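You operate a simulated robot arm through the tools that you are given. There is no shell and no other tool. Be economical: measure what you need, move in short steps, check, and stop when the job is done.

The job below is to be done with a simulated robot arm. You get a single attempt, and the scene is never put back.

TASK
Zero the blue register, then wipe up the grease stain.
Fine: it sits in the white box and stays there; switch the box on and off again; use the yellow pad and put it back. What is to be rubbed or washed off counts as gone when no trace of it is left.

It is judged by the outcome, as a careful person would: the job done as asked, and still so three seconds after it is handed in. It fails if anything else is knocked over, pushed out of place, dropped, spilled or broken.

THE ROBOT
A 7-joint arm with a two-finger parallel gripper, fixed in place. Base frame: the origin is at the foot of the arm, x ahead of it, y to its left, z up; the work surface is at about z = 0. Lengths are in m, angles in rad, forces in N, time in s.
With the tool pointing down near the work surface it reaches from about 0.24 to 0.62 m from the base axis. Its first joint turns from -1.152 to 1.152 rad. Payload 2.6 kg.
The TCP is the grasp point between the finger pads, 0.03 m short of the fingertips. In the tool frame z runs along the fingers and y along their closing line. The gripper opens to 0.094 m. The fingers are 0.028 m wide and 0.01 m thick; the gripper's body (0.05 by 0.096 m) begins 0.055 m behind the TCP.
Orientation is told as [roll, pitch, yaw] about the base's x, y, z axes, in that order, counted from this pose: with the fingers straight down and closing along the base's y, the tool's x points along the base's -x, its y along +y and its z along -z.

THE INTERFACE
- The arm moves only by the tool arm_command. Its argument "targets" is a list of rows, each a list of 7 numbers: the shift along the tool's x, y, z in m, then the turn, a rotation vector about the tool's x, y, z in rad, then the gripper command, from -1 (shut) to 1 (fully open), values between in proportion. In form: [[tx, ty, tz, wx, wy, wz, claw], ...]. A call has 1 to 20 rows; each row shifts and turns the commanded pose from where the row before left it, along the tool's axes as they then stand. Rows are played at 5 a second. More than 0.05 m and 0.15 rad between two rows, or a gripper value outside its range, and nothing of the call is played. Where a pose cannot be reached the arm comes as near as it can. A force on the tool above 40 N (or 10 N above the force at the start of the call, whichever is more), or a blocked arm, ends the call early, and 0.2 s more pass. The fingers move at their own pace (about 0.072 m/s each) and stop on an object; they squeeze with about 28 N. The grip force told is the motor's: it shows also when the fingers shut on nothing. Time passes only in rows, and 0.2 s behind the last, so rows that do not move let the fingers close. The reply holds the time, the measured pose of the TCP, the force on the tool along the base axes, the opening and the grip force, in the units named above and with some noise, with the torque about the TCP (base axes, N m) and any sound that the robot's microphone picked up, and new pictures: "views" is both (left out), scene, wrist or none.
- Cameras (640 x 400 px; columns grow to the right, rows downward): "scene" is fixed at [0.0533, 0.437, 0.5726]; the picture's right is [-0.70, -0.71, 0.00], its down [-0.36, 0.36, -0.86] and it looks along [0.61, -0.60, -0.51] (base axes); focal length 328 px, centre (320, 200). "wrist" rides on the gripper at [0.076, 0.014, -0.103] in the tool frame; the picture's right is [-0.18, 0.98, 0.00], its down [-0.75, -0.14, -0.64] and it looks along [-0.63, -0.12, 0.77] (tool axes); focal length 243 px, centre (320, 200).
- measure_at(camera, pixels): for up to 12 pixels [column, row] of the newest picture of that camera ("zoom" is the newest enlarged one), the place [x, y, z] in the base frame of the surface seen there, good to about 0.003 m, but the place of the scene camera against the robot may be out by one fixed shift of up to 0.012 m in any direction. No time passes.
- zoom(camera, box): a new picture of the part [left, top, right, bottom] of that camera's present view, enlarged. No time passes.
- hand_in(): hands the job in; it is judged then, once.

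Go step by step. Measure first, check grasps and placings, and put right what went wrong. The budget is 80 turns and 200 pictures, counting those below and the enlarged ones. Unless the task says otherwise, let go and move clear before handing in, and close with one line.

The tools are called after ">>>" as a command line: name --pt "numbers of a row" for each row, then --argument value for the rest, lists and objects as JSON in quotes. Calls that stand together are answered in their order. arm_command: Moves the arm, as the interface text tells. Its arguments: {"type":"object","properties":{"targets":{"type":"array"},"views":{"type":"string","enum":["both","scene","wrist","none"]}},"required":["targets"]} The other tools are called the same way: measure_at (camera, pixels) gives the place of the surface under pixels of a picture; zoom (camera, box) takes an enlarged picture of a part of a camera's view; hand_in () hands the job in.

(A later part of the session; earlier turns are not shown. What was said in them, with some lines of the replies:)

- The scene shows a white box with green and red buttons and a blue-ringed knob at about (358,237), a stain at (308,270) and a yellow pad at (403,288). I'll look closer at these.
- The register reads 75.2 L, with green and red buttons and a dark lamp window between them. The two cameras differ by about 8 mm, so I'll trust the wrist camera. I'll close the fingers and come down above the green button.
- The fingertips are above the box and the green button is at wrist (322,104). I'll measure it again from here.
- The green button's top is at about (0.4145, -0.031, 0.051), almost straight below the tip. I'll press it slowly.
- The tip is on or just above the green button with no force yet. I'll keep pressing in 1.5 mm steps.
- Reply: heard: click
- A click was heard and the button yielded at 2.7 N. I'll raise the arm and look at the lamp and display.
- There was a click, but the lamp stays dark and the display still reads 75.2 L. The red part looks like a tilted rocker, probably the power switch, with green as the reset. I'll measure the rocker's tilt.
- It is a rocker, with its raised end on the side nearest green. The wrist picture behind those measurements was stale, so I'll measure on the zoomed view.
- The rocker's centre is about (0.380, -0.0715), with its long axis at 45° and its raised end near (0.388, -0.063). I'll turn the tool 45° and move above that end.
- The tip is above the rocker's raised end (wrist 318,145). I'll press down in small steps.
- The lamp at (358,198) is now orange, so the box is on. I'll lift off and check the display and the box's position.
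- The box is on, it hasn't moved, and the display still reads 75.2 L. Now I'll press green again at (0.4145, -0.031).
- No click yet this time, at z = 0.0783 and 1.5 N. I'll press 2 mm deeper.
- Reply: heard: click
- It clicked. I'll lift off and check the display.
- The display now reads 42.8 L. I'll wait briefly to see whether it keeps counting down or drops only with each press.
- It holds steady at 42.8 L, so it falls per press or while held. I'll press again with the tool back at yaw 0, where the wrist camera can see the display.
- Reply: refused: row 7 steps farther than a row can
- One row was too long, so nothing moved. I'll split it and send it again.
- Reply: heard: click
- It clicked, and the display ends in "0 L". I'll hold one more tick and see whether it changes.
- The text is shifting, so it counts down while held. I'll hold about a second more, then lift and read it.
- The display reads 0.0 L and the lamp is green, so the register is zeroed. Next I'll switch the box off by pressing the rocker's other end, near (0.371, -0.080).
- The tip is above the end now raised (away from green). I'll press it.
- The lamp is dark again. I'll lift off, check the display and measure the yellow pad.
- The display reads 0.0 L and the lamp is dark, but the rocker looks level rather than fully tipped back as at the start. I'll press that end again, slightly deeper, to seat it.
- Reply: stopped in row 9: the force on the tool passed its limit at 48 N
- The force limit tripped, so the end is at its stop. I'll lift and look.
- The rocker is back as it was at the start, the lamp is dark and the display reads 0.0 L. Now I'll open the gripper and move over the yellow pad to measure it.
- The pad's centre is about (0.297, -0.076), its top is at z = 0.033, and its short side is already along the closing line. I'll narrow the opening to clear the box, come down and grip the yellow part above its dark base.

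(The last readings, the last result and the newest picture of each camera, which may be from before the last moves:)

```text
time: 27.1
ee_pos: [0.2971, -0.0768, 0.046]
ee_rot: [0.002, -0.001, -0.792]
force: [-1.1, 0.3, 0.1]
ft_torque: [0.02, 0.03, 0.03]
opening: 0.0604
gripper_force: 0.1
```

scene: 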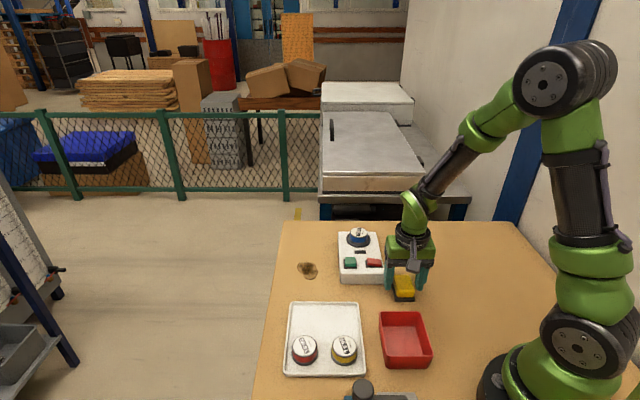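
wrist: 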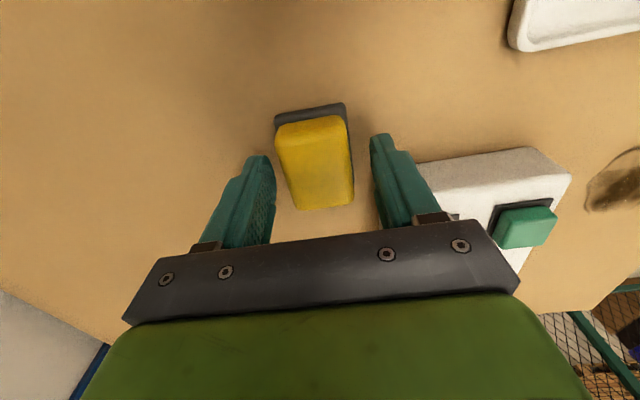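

The fingers straddle the pad evenly. I'll close, then lift slightly to see what comes up.

>>> arm_command --pt "0 0 0 0 0 0 -1" --pt "0 0 0 0 0 0 -1" --pt "0 0 0 0 0 0 -1" --pt "0 0 -0.01 0 0 0 -1" --pt "0 0 -0.02 0 0 0 -1" --pt "0 0 -0.03 0 0 0 -1" --pt "0 0 -0.03 0 0 0 -1"

>>> zoom --camera "scene" --box '[365, 230, 445, 310]'

```text
time: 28.7
ee_pos: [0.2965, -0.0763, 0.1366]
ee_rot: [0.002, 0.001, -0.79]
force: [0.8, 0.2, -0.1]
ft_torque: [-0.02, -0.02, 0.01]
opening: 0.0001
gripper_force: 27.6
```

scene: 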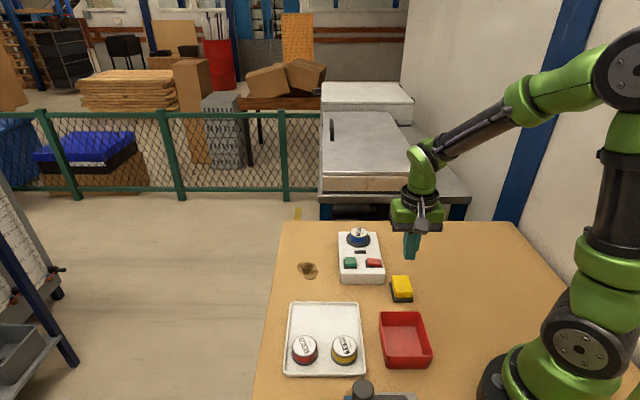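
wrist: 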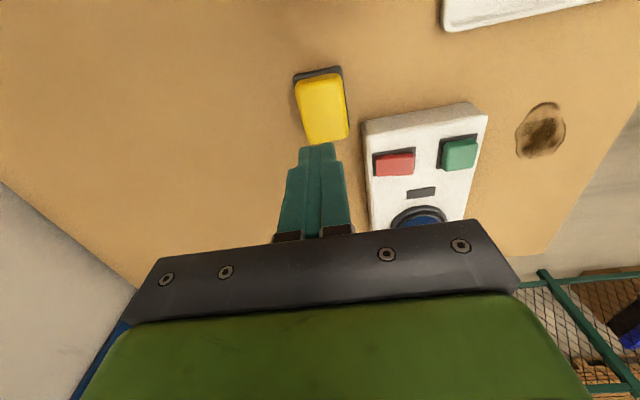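

```text
5.00 times, centred on (405, 270) of scene
```

zoom: 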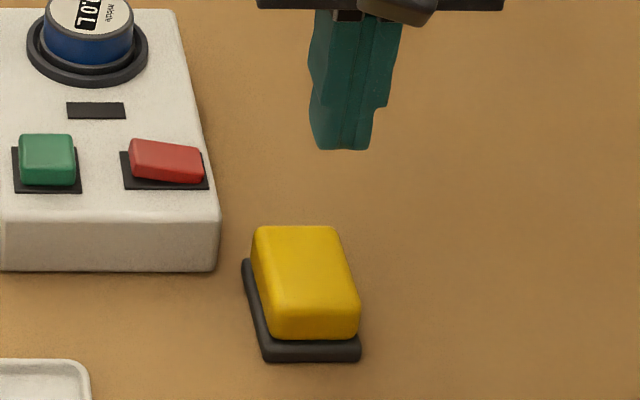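

The fingers closed on nothing (opening 0), so they slipped off and the pad is still on its base. I'll re-measure it.

>>> zoom --camera "wrist" --box '[270, 50, 370, 160]'

>>> zoom --camera "scene" --box '[385, 268, 425, 308]'

>>> measure_at --camera "wrist" --pixels '[[299, 88], [341, 76], [310, 141], [346, 134], [322, 108], [294, 77], [341, 68], [348, 122], [343, 90]]'

>>> measure_at --camera "scene" --pixels '[[401, 278], [402, 292], [402, 296], [394, 284], [402, 300], [398, 277], [408, 294]]'

```text
3.64 times, centred on (320, 105) of wrist
```

zoom: 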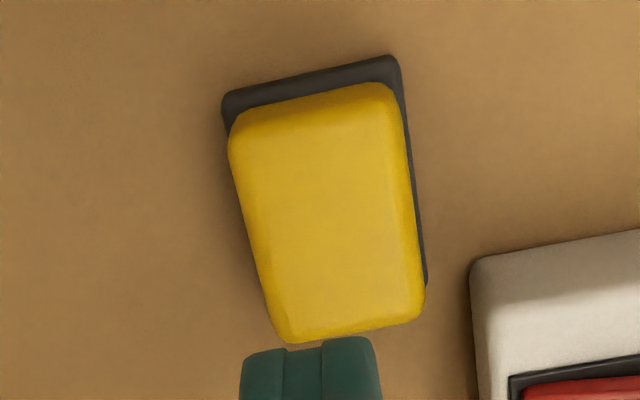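

```text
10.00 times, centred on (405, 288) of scene
```

zoom: 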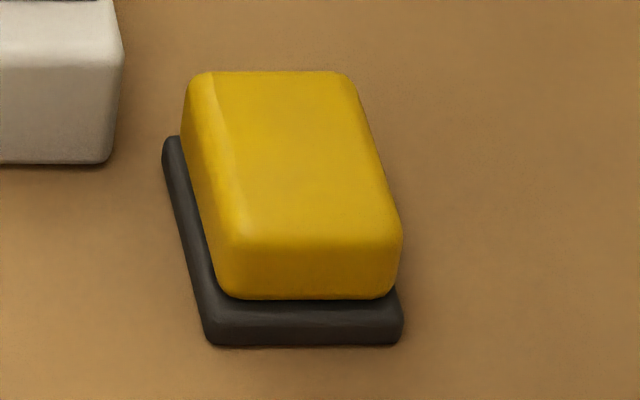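

```text
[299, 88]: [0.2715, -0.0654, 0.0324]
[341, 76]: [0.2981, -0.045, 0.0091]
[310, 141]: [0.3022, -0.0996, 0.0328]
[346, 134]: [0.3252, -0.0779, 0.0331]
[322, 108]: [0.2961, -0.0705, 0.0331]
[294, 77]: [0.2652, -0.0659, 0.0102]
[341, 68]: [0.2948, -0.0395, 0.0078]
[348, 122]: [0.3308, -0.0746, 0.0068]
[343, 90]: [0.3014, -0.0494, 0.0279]
```

```text
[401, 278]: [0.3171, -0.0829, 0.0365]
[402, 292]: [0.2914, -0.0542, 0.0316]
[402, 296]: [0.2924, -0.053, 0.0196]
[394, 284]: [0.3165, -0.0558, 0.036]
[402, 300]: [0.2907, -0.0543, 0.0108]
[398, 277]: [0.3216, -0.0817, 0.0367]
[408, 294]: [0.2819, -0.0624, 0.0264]
```

The yellow part and dark base moved together by about 5 mm, so it is one piece, and my grip was too high. I'll re-centre on (0.298, -0.0715), grip lower, and check the opening before lifting.

>>> arm_command --pt "0.0023 0.0045 0 0 0 0 0.28" --pt "0 0 0.02 0 0 0 0.28" --pt "0 0 0.03 0 0 0 0.28" --pt "0 0 0.03 0 0 0 0.28" --pt "0 0 0.016 0 0 0 0.28" --pt "0 0 0 0 0 0 0.28"

```text
time: 30.1
ee_pos: [0.2983, -0.0701, 0.0397]
ee_rot: [0.003, 0.0, -0.791]
force: [-0.6, -0.9, -0.5]
ft_torque: [0.02, 0.0, 0.02]
opening: 0.0601
gripper_force: 0.1
```

scene: 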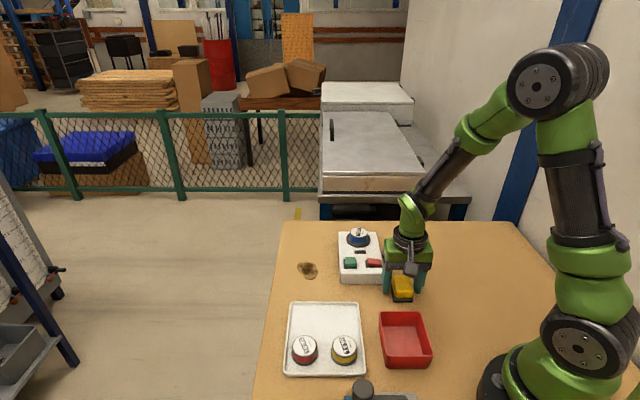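
wrist: 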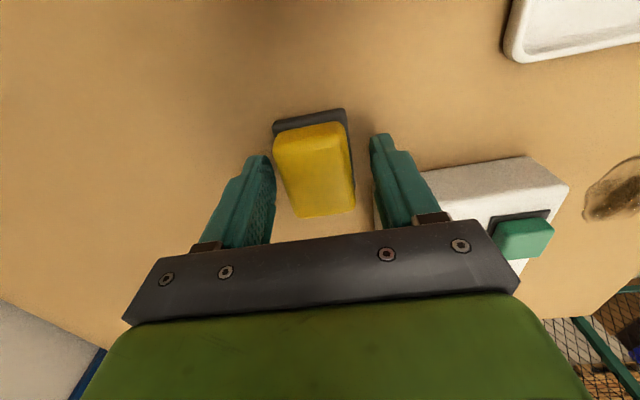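

>>> arm_command --pt "0 0 0 0 0 0 -1" --pt "0 0 0 0 0 0 -1" --pt "0 0 0 0 0 0 -1"

```text
time: 30.9
ee_pos: [0.2985, -0.0696, 0.0399]
ee_rot: [0.002, 0.001, -0.791]
force: [-0.4, -0.2, 0.0]
ft_torque: [-0.01, 0.02, 0.0]
opening: 0.0389
gripper_force: 28.0
```

scene: 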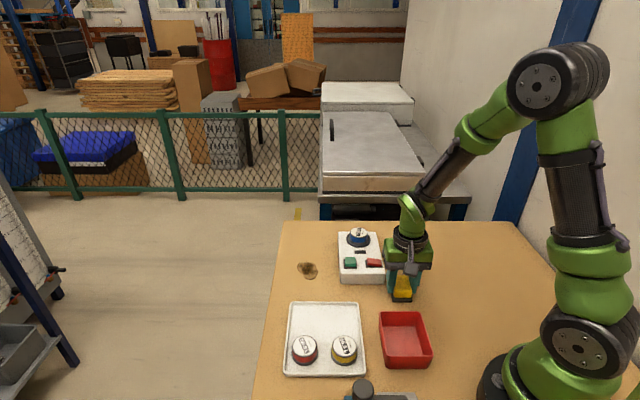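
wrist: 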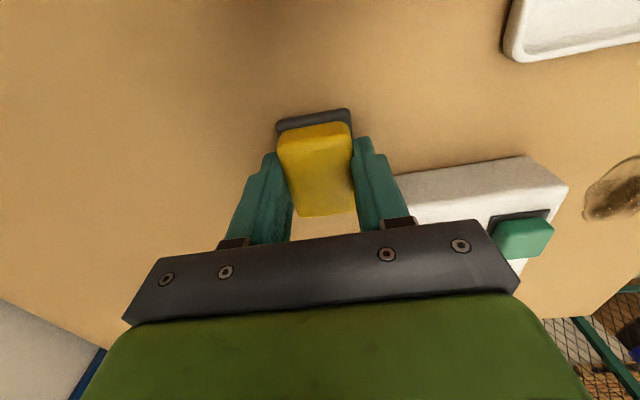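

It's gripped with an opening of 0.039. I'll lift slowly and check.

>>> arm_command --pt "0 0 -0.003 0 0 0 -1" --pt "0 0 -0.004 0 0 0 -1" --pt "0 0 -0.006 0 0 0 -1" --pt "0 0 -0.007 0 0 0 -1"

>>> zoom --camera "scene" --box '[365, 230, 445, 310]'

```text
time: 31.9
ee_pos: [0.2977, -0.0703, 0.0605]
ee_rot: [0.003, 0.001, -0.789]
force: [-0.6, -1.2, -0.2]
ft_torque: [0.03, 0.01, -0.01]
opening: 0.039
gripper_force: 28.0
```

scene: 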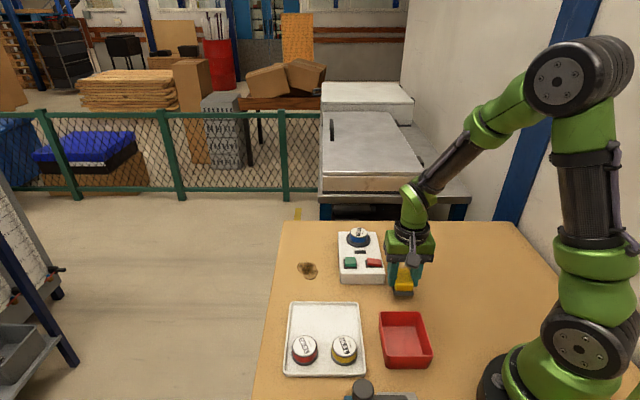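
wrist: 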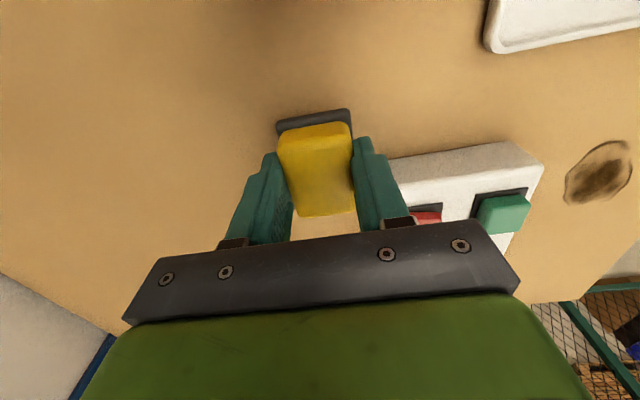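

```text
5.00 times, centred on (405, 270) of scene
```

zoom: 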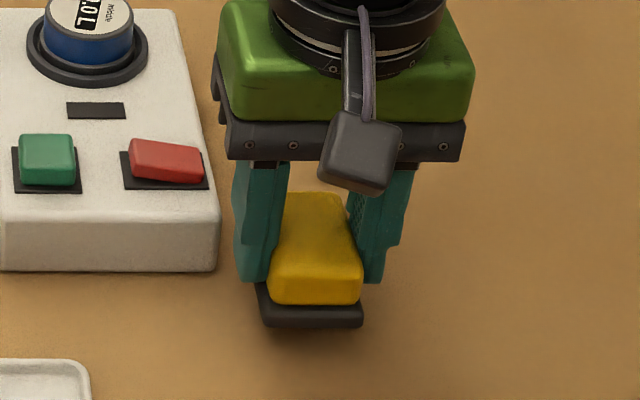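

The pad came up whole with its base. I'll lift it well clear of the box and carry it near the stain to measure the stain's extent.

>>> arm_command --pt "0 0 -0.03 0 0 0 -1" --pt "0 0 -0.04 0 0 0 -1" --pt "0 0 -0.04 0 0 0 -1" --pt "-0.0092 0.0445 0 0 0 0 -1" --pt "-0.0092 0.0445 0 0 0 0 -1" --pt "-0.0092 0.0445 0 0 0 0 -1" --pt "-0.0092 0.0445 0 0 0 0 -1"

>>> zoom --camera "wrist" --box '[300, 80, 440, 200]'

>>> zoom --camera "scene" --box '[280, 240, 340, 290]'

```text
time: 33.5
ee_pos: [0.4503, 0.0287, 0.1717]
ee_rot: [0.001, 0.0, -0.792]
force: [-0.5, -0.2, -1.1]
ft_torque: [-0.02, 0.02, 0.0]
opening: 0.039
gripper_force: 27.5
```

scene: 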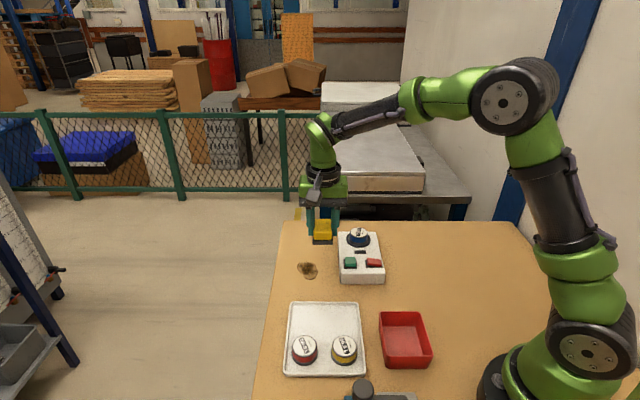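
wrist: 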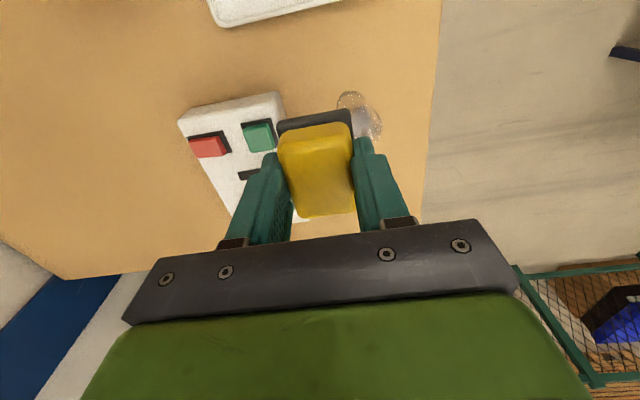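

```text
3.33 times, centred on (370, 140) of wrist
```

zoom: 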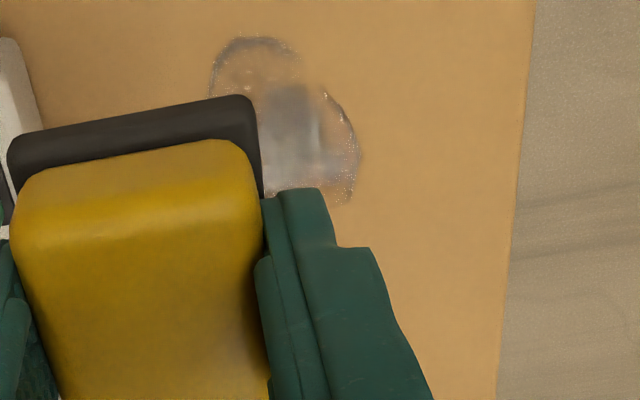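

```text
8.00 times, centred on (310, 265) of scene
```

zoom: 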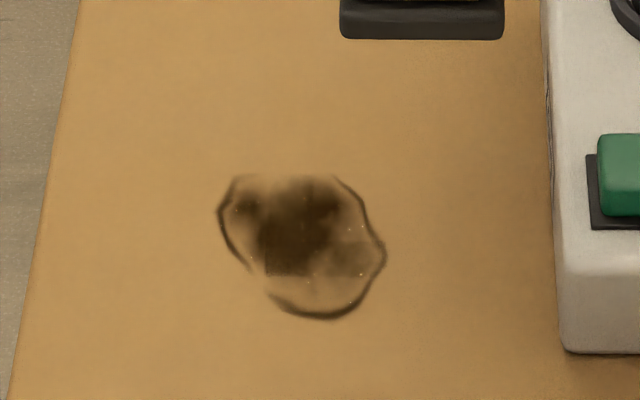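

I can see the stain's whole outline in the scene zoom, so I'll measure its edges, the box's side and some wrist points for cross-calibration.

>>> measure_at --camera "zoom" --pixels '[[217, 215], [240, 177], [340, 180], [385, 255], [355, 312], [290, 312], [300, 240], [250, 270], [565, 340], [545, 180], [60, 150]]'

>>> measure_at --camera "wrist" --pixels '[[343, 96], [357, 93], [381, 124], [378, 139], [362, 118], [433, 120], [280, 95]]'

```text
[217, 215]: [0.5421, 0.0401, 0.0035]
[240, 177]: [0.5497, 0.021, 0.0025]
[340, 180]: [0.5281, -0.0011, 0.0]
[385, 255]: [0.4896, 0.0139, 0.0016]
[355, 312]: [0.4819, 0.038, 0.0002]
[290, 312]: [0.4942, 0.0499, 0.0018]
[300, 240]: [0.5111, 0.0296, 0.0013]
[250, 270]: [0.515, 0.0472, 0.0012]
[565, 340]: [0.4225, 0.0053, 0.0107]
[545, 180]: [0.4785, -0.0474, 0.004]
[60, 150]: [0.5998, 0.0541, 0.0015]
```

```text
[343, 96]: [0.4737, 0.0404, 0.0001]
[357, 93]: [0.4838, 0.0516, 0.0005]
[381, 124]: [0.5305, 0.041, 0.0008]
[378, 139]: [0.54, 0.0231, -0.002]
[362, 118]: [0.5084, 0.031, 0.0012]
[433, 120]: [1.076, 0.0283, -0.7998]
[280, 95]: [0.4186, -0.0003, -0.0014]
```

The stain is centred at about (0.508, 0.025) and reaches about ±0.033 m along the pad's axes. I'll move the pad over it and lower it gently until it touches.

>>> arm_command --pt "-0.0217 0.0191 0 0 0 0 -1" --pt "-0.0217 0.0191 0 0 0 0 -1" --pt "0 0 0.04 0 0 0 -1" --pt "0 0 0.04 0 0 0 -1" --pt "0 0 0.03 0 0 0 -1" --pt "0 0 0.018 0 0 0 -1" --pt "0 0 0.002 0 0 0 -1" --pt "0 0 0.001 0 0 0 -1" --pt "0 0 0.001 0 0 0 -1" --pt "0 0 0.001 0 0 0 -1"

```text
time: 35.7
ee_pos: [0.5087, 0.0251, 0.0391]
ee_rot: [0.005, -0.002, -0.792]
force: [-8.1, 0.1, 22.3]
ft_torque: [-0.1, 0.52, -0.07]
opening: 0.0389
gripper_force: 28.6
```

scene: 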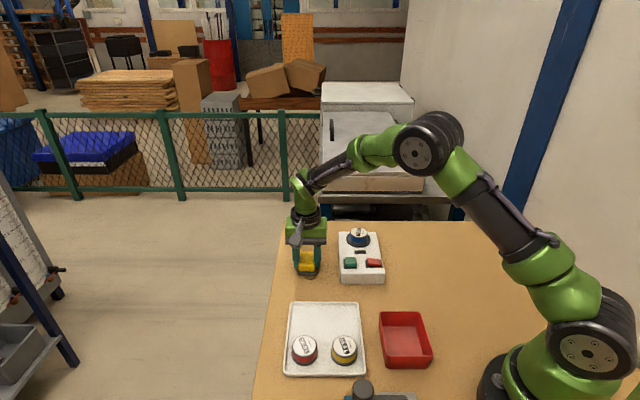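
wrist: 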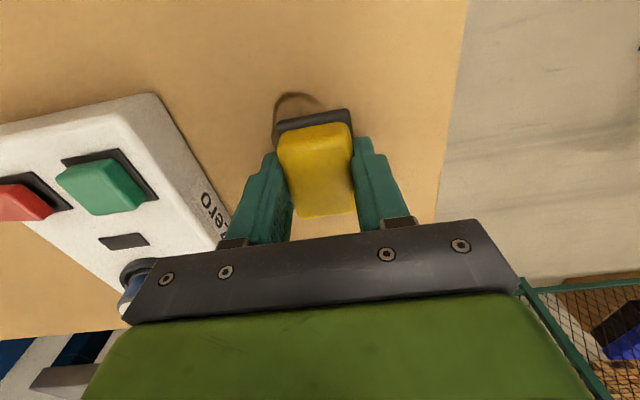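

It's pressing at 22 N, a bit firm. I'll ease up slightly and rub back and forth along the pad's long axis.

>>> arm_command --pt "0 0 -0.0008 0 0 0 -1" --pt "0.01 0 0 0 0 0 -1" --pt "0.01 0 0 0 0 0 -1" --pt "-0.01 0 0 0 0 0 -1" --pt "-0.01 0 0 0 0 0 -1" --pt "-0.01 0 0 0 0 0 -1" --pt "-0.01 0 0 0 0 0 -1" --pt "0.01 0 0 0 0 0 -1" --pt "0.01 0 0 0 0 0 -1"

```text
time: 37.7
ee_pos: [0.508, 0.0222, 0.0397]
ee_rot: [0.001, -0.003, -0.789]
force: [3.2, -6.1, 17.1]
ft_torque: [-0.05, 0.05, 0.0]
opening: 0.0388
gripper_force: 28.6
```

scene: 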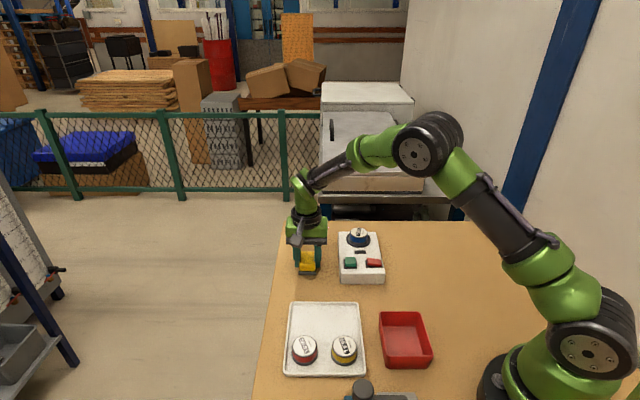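
wrist: 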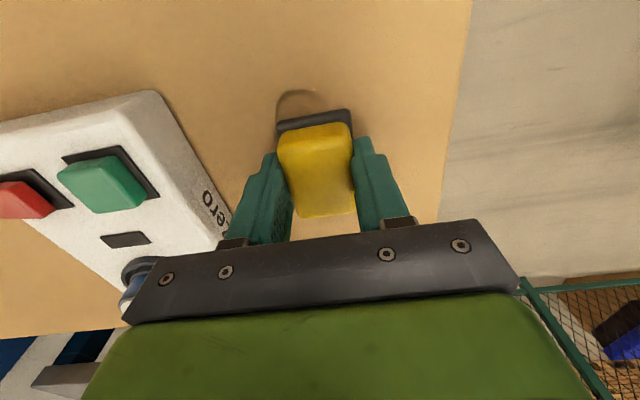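

The arc at (297,97) is fading and the grip holds. I'll do longer strokes with the pad shifted to each side.

>>> arm_command --pt "0.0 -0.012 0 0 0 0 -1" --pt "0.015 0 0 0 0 0 -1" --pt "0.015 0 0 0 0 0 -1" --pt "-0.015 0 0 0 0 0 -1" --pt "-0.015 0 0 0 0 0 -1" --pt "-0.015 0 0 0 0 0 -1" --pt "-0.015 0 0 0 0 0 -1" --pt "0 0.012 0 0 0 0 -1" --pt "0.015 0 0 0 0 0 -1" --pt "0.015 0 0 0 0 0 -1" --pt "0.015 0 0 0 0 0 -1" --pt "0.015 0 0 0 0 0 -1" --pt "0 0.012 0 0 0 0 -1" --pt "-0.015 0 0 0 0 0 -1" --pt "-0.015 0 0 0 0 0 -1" --pt "-0.015 0 0 0 0 0 -1" --pt "-0.015 0 0 0 0 0 -1" --pt "0.015 0 0 0 0 0 -1" --pt "0.015 0 0 0 0 0 -1" --views "wrist"

```text
time: 41.7
ee_pos: [0.518, 0.0312, 0.0394]
ee_rot: [0.004, -0.005, -0.79]
force: [5.4, -6.7, 20.2]
ft_torque: [-0.01, 0.22, 0.09]
opening: 0.039
gripper_force: 27.8
```

wrist: 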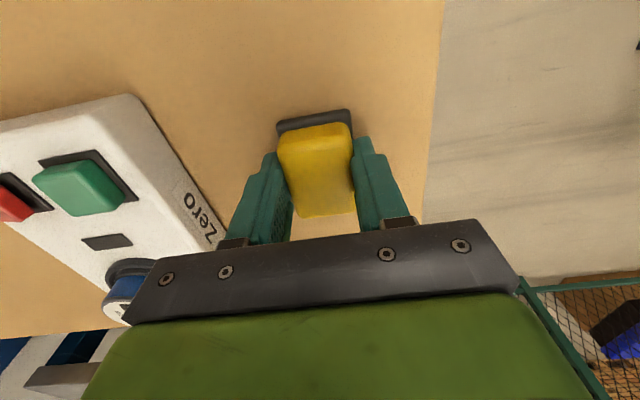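

No stain is visible around the pad. I'll do one more full pass in the other order, then lift and move aside to inspect.

>>> arm_command --pt "0.015 0 0 0 0 0 -1" --pt "0.015 0 0 0 0 0 -1" --pt "0 -0.012 0 0 0 0 -1" --pt "-0.015 0 0 0 0 0 -1" --pt "-0.015 0 0 0 0 0 -1" --pt "-0.015 0 0 0 0 0 -1" --pt "-0.015 0 0 0 0 0 -1" --pt "0 -0.012 0 0 0 0 -1" --pt "0.015 0 0 0 0 0 -1" --pt "0.015 0 0 0 0 0 -1" --pt "0.015 0 0 0 0 0 -1" --pt "0.015 0 0 0 0 0 -1" --pt "0 0.012 0 0 0 0 -1" --pt "-0.015 0 0 0 0 0 -1" --pt "-0.015 0 0 0 0 0 -1" --pt "0 0 -0.03 0 0 0 -1" --pt "0 0 -0.04 0 0 0 -1" --pt "0 0 -0.04 0 0 0 -1" --pt "0 -0.04 -0.02 0 0 0 -1"

>>> zoom --camera "scene" --box '[280, 240, 340, 290]'

>>> zoom --camera "wrist" --box '[300, 60, 460, 200]'

```text
time: 45.7
ee_pos: [0.4804, -0.0041, 0.169]
ee_rot: [0.001, 0.001, -0.792]
force: [0.1, 0.0, 0.4]
ft_torque: [0.01, 0.01, -0.01]
opening: 0.0392
gripper_force: 28.6
```

scene: 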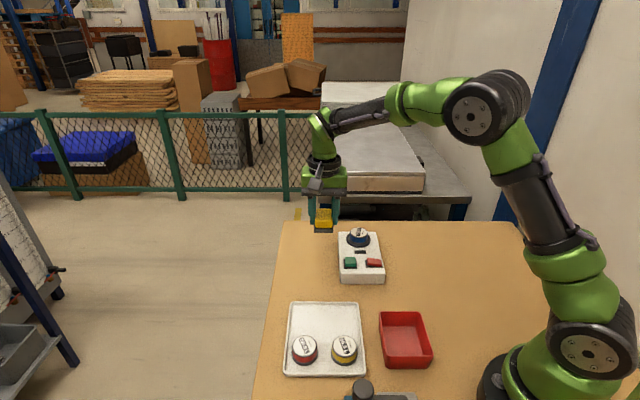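
wrist: 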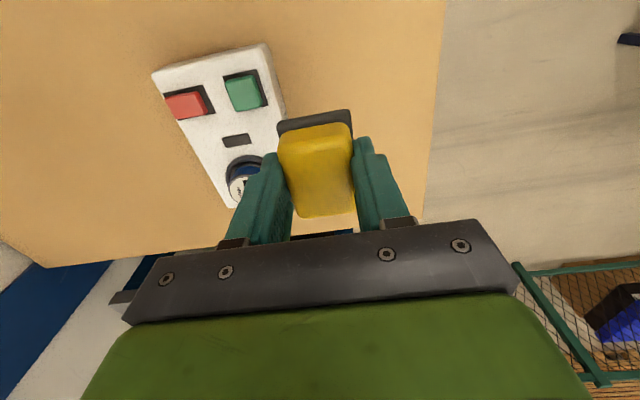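

```text
8.00 times, centred on (310, 265) of scene
```

zoom: 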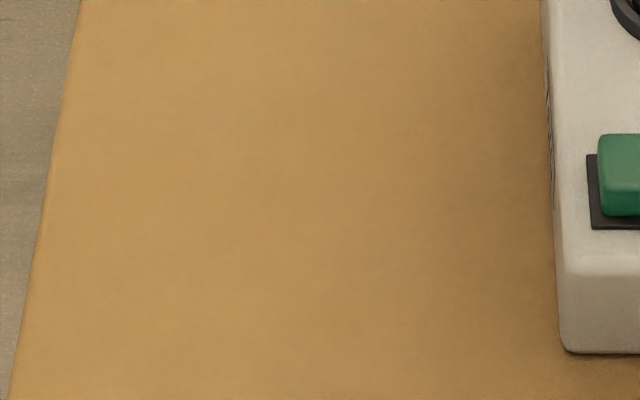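

```text
2.86 times, centred on (380, 130) of wrist
```

zoom: 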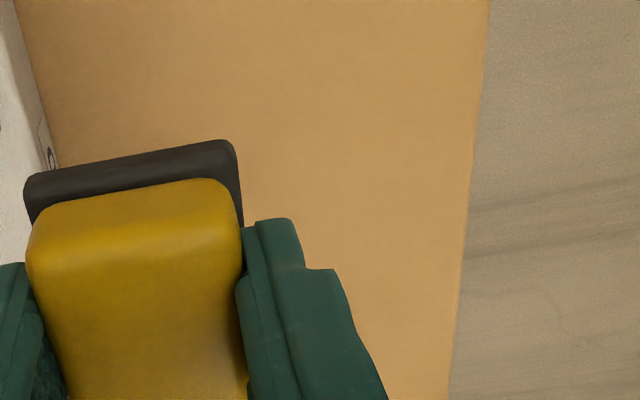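

Both zooms show clean table with no trace of the stain. I'll carry the pad back above its original spot.

>>> arm_command --pt "0.01586 -0.0359 0 0 0 0 -1" --pt "0.01586 -0.0359 0 0 0 0 -1" --pt "0.01586 -0.0359 0 0 0 0 -1" --pt "0.01586 -0.0359 0 0 0 0 -1" --pt "0.01586 -0.0359 0 0 0 0 -1" --pt "0 0 0.04 0 0 0 -1" --pt "0 0 0.04 0 0 0 -1" --pt "0 0 0.025 0 0 0 -1" --pt "0 0 0 0 0 0 -1"

```text
time: 47.7
ee_pos: [0.297, -0.0739, 0.0634]
ee_rot: [0.002, 0.001, -0.792]
force: [0.5, 0.0, -0.5]
ft_torque: [-0.03, 0.02, -0.01]
opening: 0.039
gripper_force: 27.7
```

scene: 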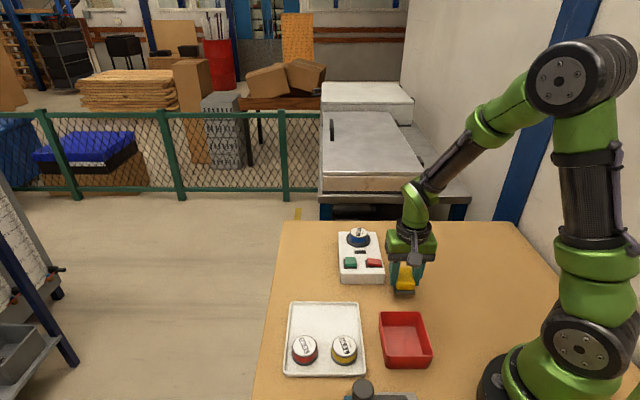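
wrist: 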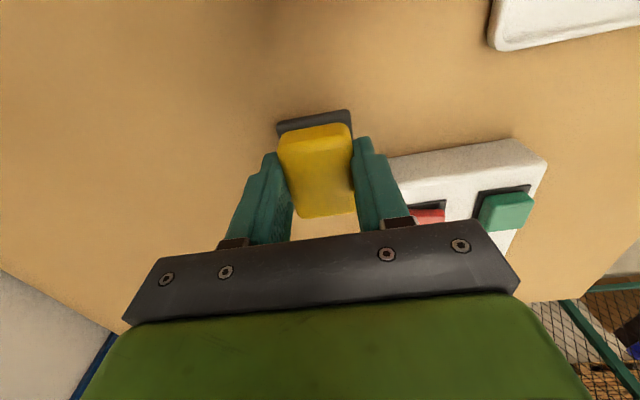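

It's about 1 mm off the original place. I'll correct that, lower it until it touches, let go and lift.

>>> arm_command --pt "-0.0006 -0.0007 0.015 0 0 0 -1" --pt "0 0 0.006 0 0 0 -1" --pt "0 0 0.0015 0 0 0 -1" --pt "0 0 0.001 0 0 0 -1" --pt "0 0 0 0 0 0 0.28" --pt "0 0 0 0 0 0 0.28" --pt "0 0 0 0 0 0 0.28" --pt "0 0 -0.03 0 0 0 0.28" --pt "0 0 -0.04 0 0 0 0.28" --pt "0 0 -0.04 0 0 0 0.28" --pt "0 0 -0.03 0 0 0 0.28"

>>> zoom --camera "scene" --box '[385, 268, 425, 308]'

>>> zoom --camera "scene" --box '[290, 220, 430, 308]'

```text
time: 50.1
ee_pos: [0.2962, -0.0736, 0.1795]
ee_rot: [0.003, 0.0, -0.79]
force: [-0.6, 0.7, -0.6]
ft_torque: [0.02, -0.03, 0.01]
opening: 0.0601
gripper_force: 0.0
```

scene: 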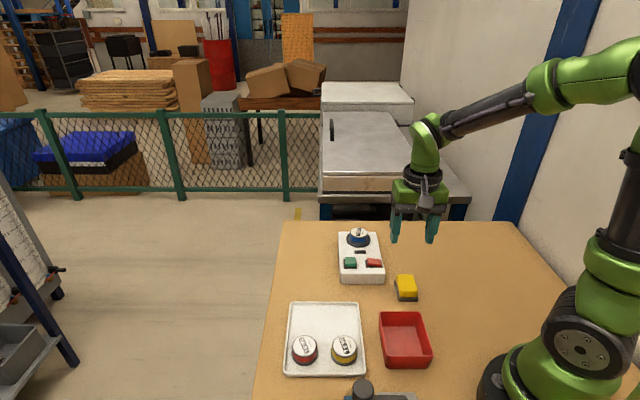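
wrist: 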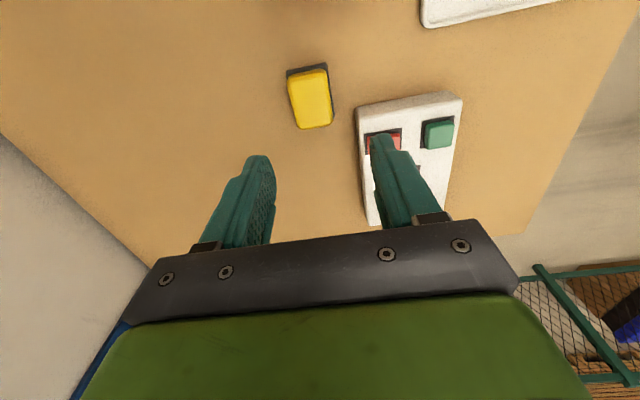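

```text
10.00 times, centred on (405, 288) of scene
```

zoom: 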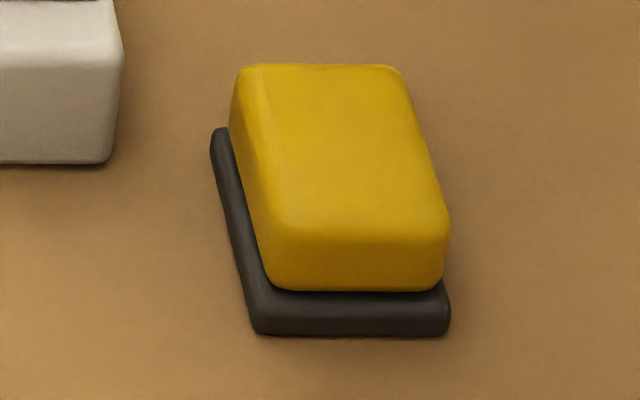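

```text
4.55 times, centred on (360, 264) of scene
```

zoom: 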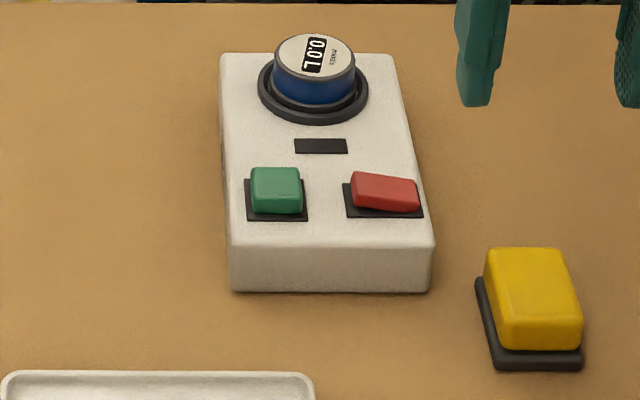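

The register still reads 0.0 L, the box is off and the table is clean. But the pad sits about 3 px right of its original place, roughly 7 mm off, so I'll measure it from the wrist.

>>> zoom --camera "wrist" --box '[220, 20, 420, 180]'

>>> measure_at --camera "wrist" --pixels '[[291, 84], [326, 73], [301, 126], [331, 122], [310, 97], [287, 73], [326, 65], [333, 114]]'

```text
2.50 times, centred on (320, 100) of wrist
```

zoom: 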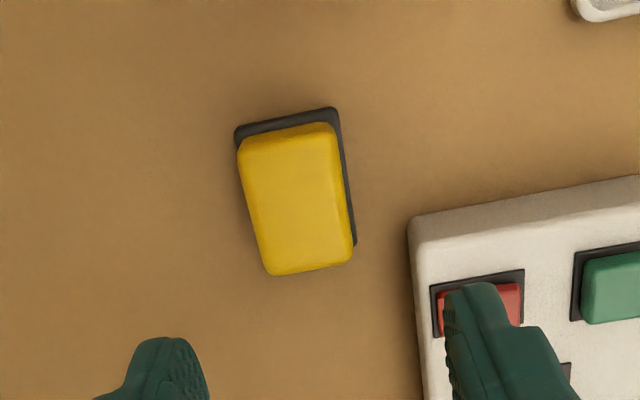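

```text
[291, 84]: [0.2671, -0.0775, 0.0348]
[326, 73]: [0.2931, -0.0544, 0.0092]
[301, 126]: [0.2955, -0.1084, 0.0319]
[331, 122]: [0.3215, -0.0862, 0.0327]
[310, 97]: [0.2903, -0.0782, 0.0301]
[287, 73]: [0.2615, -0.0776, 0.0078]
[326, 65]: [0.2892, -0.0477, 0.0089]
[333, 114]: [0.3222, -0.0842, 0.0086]
```

The wrist confirms a shift of about (-0.005, -0.005), i.e. 7 mm along the closing line. I'll re-grip it centred, at (0.2925, -0.081).

>>> arm_command --pt "-0.0026 -0.0078 0.04 0 0 0 0.28" --pt "0 0 0.04 0 0 0 0.28" --pt "0 0 0.04 0 0 0 0.28" --pt "0 0 0.0195 0 0 0 0.28" --pt "0 0 0 0 0 0 0.28" --pt "0 0 0 0 0 0 -1" --pt "0 0 0 0 0 0 -1" --pt "0 0 0 0 0 0 -1"

>>> zoom --camera "scene" --box '[385, 268, 425, 308]'

```text
time: 51.9
ee_pos: [0.292, -0.0823, 0.0401]
ee_rot: [0.002, 0.0, -0.789]
force: [0.3, 0.1, -0.5]
ft_torque: [0.0, 0.01, 0.04]
opening: 0.0388
gripper_force: 28.2
```

scene: 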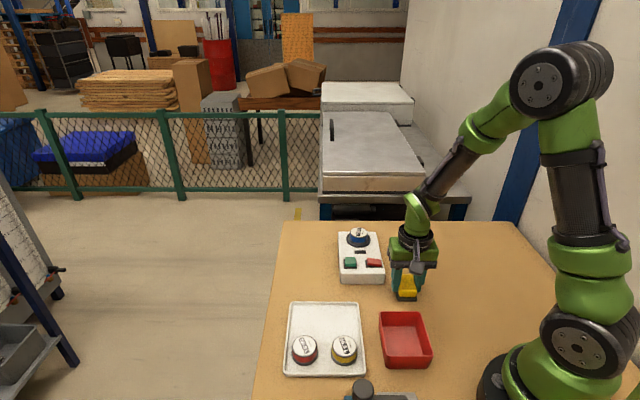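
wrist: 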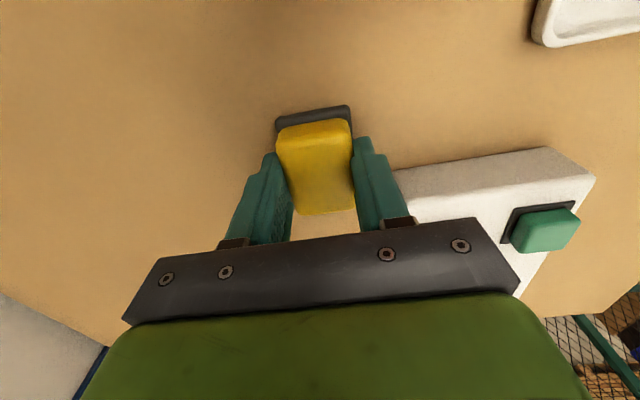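

```text
10.00 times, centred on (405, 288) of scene
```

zoom: 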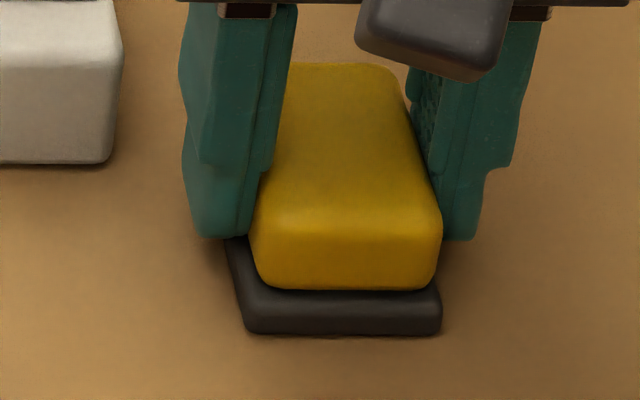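

Held, the pad is about 5 mm short of its original spot along the closing line. The earlier release also seems to have dragged it about a finger's travel. I'll shift it back, set it down with light pressure and look before opening.

>>> arm_command --pt "0 0 -0.006 0 0 0 -1" --pt "0.002 0.005 0 0 0 0 -1" --pt "0 0 0.004 0 0 0 -1" --pt "0 0 0.002 0 0 0 -1" --pt "0 0 0.001 0 0 0 -1" --pt "0 0 0 0 0 0 -1" --views "none"

>>> zoom --camera "scene" --box '[385, 268, 425, 308]'

```text
time: 53.3
ee_pos: [0.2954, -0.0758, 0.0406]
ee_rot: [0.004, 0.0, -0.792]
force: [-5.6, 2.6, 26.4]
ft_torque: [0.07, 0.33, -0.02]
opening: 0.039
gripper_force: 28.1
```

```text
10.00 times, centred on (405, 288) of scene
```

zoom: 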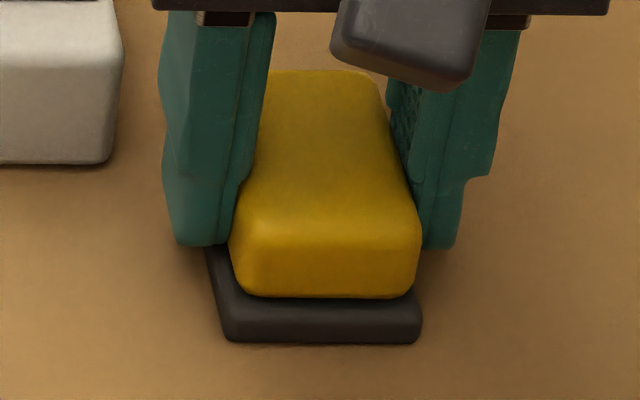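

The pad's corners now match the original to within half a pixel. I'll ease the pressure and open slowly, then look before lifting.

>>> arm_command --pt "0 0 -0.0008 0 0 0 -1" --pt "0 0 0 0 0 0 -0.14" --pt "0 0 0 0 0 0 -0.1" --pt "0 0 0 0 0 0 -0.05" --views "none"

>>> zoom --camera "scene" --box '[385, 268, 425, 308]'

```text
time: 54.3
ee_pos: [0.2945, -0.0768, 0.0388]
ee_rot: [0.001, 0.002, -0.79]
force: [1.3, 0.1, 3.8]
ft_torque: [-0.03, 0.04, 0.01]
opening: 0.0438
gripper_force: 0.1
```

```text
10.00 times, centred on (405, 288) of scene
```

zoom: 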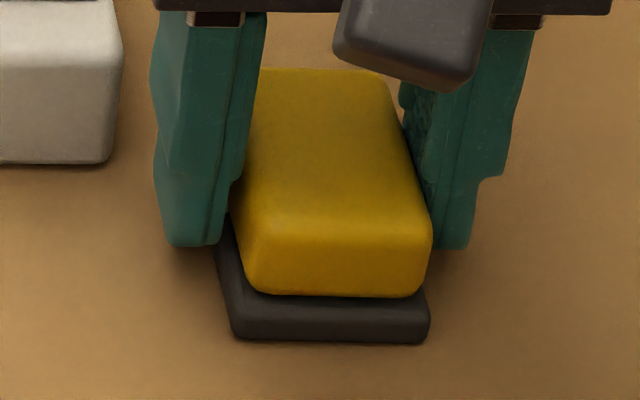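

The -u fingertip is resting on the dark base (3.8 N up) and dragged it about 2 mm, which explains the earlier shift. I'll raise 4 mm off the base, nudge the pad back 2 mm with that finger, centre, open and lift.

>>> arm_command --pt "0 0 -0.004 0 0 0 -0.05" --pt "0 0.002 0 0 0 0 -0.05" --pt "0 0 0 0 0 0 -0.05" --pt "0 -0.002 0 0 0 0 -0.05" --pt "0 0 0 0 0 0 0.1" --pt "0 0 0 0 0 0 0.28" --pt "0 0 0 0 0 0 0.28" --pt "0 0 -0.03 0 0 0 0.28" --pt "0 0 -0.04 0 0 0 0.28" --pt "0 0 -0.04 0 0 0 0.28" --pt "0 0 -0.03 0 0 0 0.28"

>>> zoom --camera "scene" --box '[385, 268, 425, 308]'

>>> zoom --camera "scene" --box '[290, 220, 430, 308]'

```text
time: 56.7
ee_pos: [0.2958, -0.0768, 0.1838]
ee_rot: [0.001, 0.0, -0.791]
force: [-0.6, -0.4, -0.4]
ft_torque: [0.02, 0.01, 0.03]
opening: 0.06
gripper_force: 0.1
```

scene: 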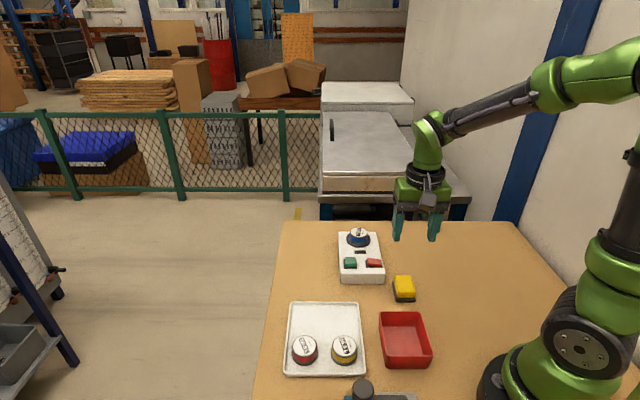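
wrist: 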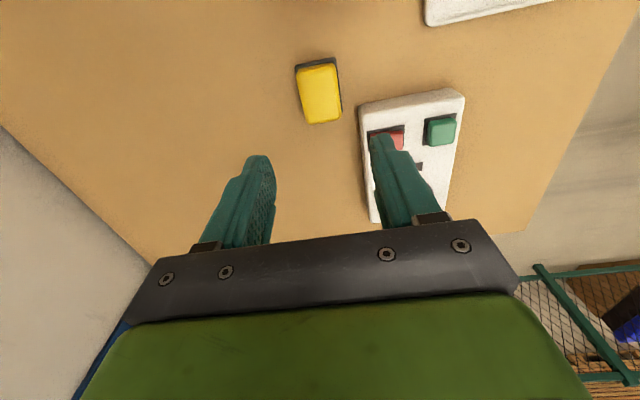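

```text
10.00 times, centred on (405, 288) of scene
```

zoom: 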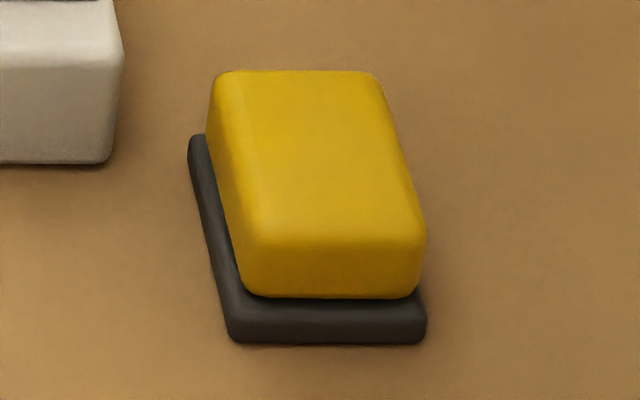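

```text
4.55 times, centred on (360, 264) of scene
```

zoom: 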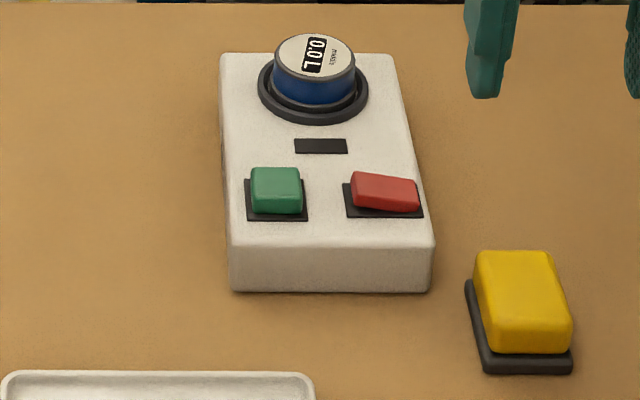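

The pad is back within about 2 mm of where it began. The register reads 0.0 L, the box is off and unmoved, the stain is gone and the arm is clear, so I'll hand in.

>>> hand_in

```text
The job is handed in.
```

The blue register reads 0.0 L and is still in the white box, which is switched off again; the grease stain is wiped away with no trace visible, and the yellow pad is back within about 2 mm of where it started.
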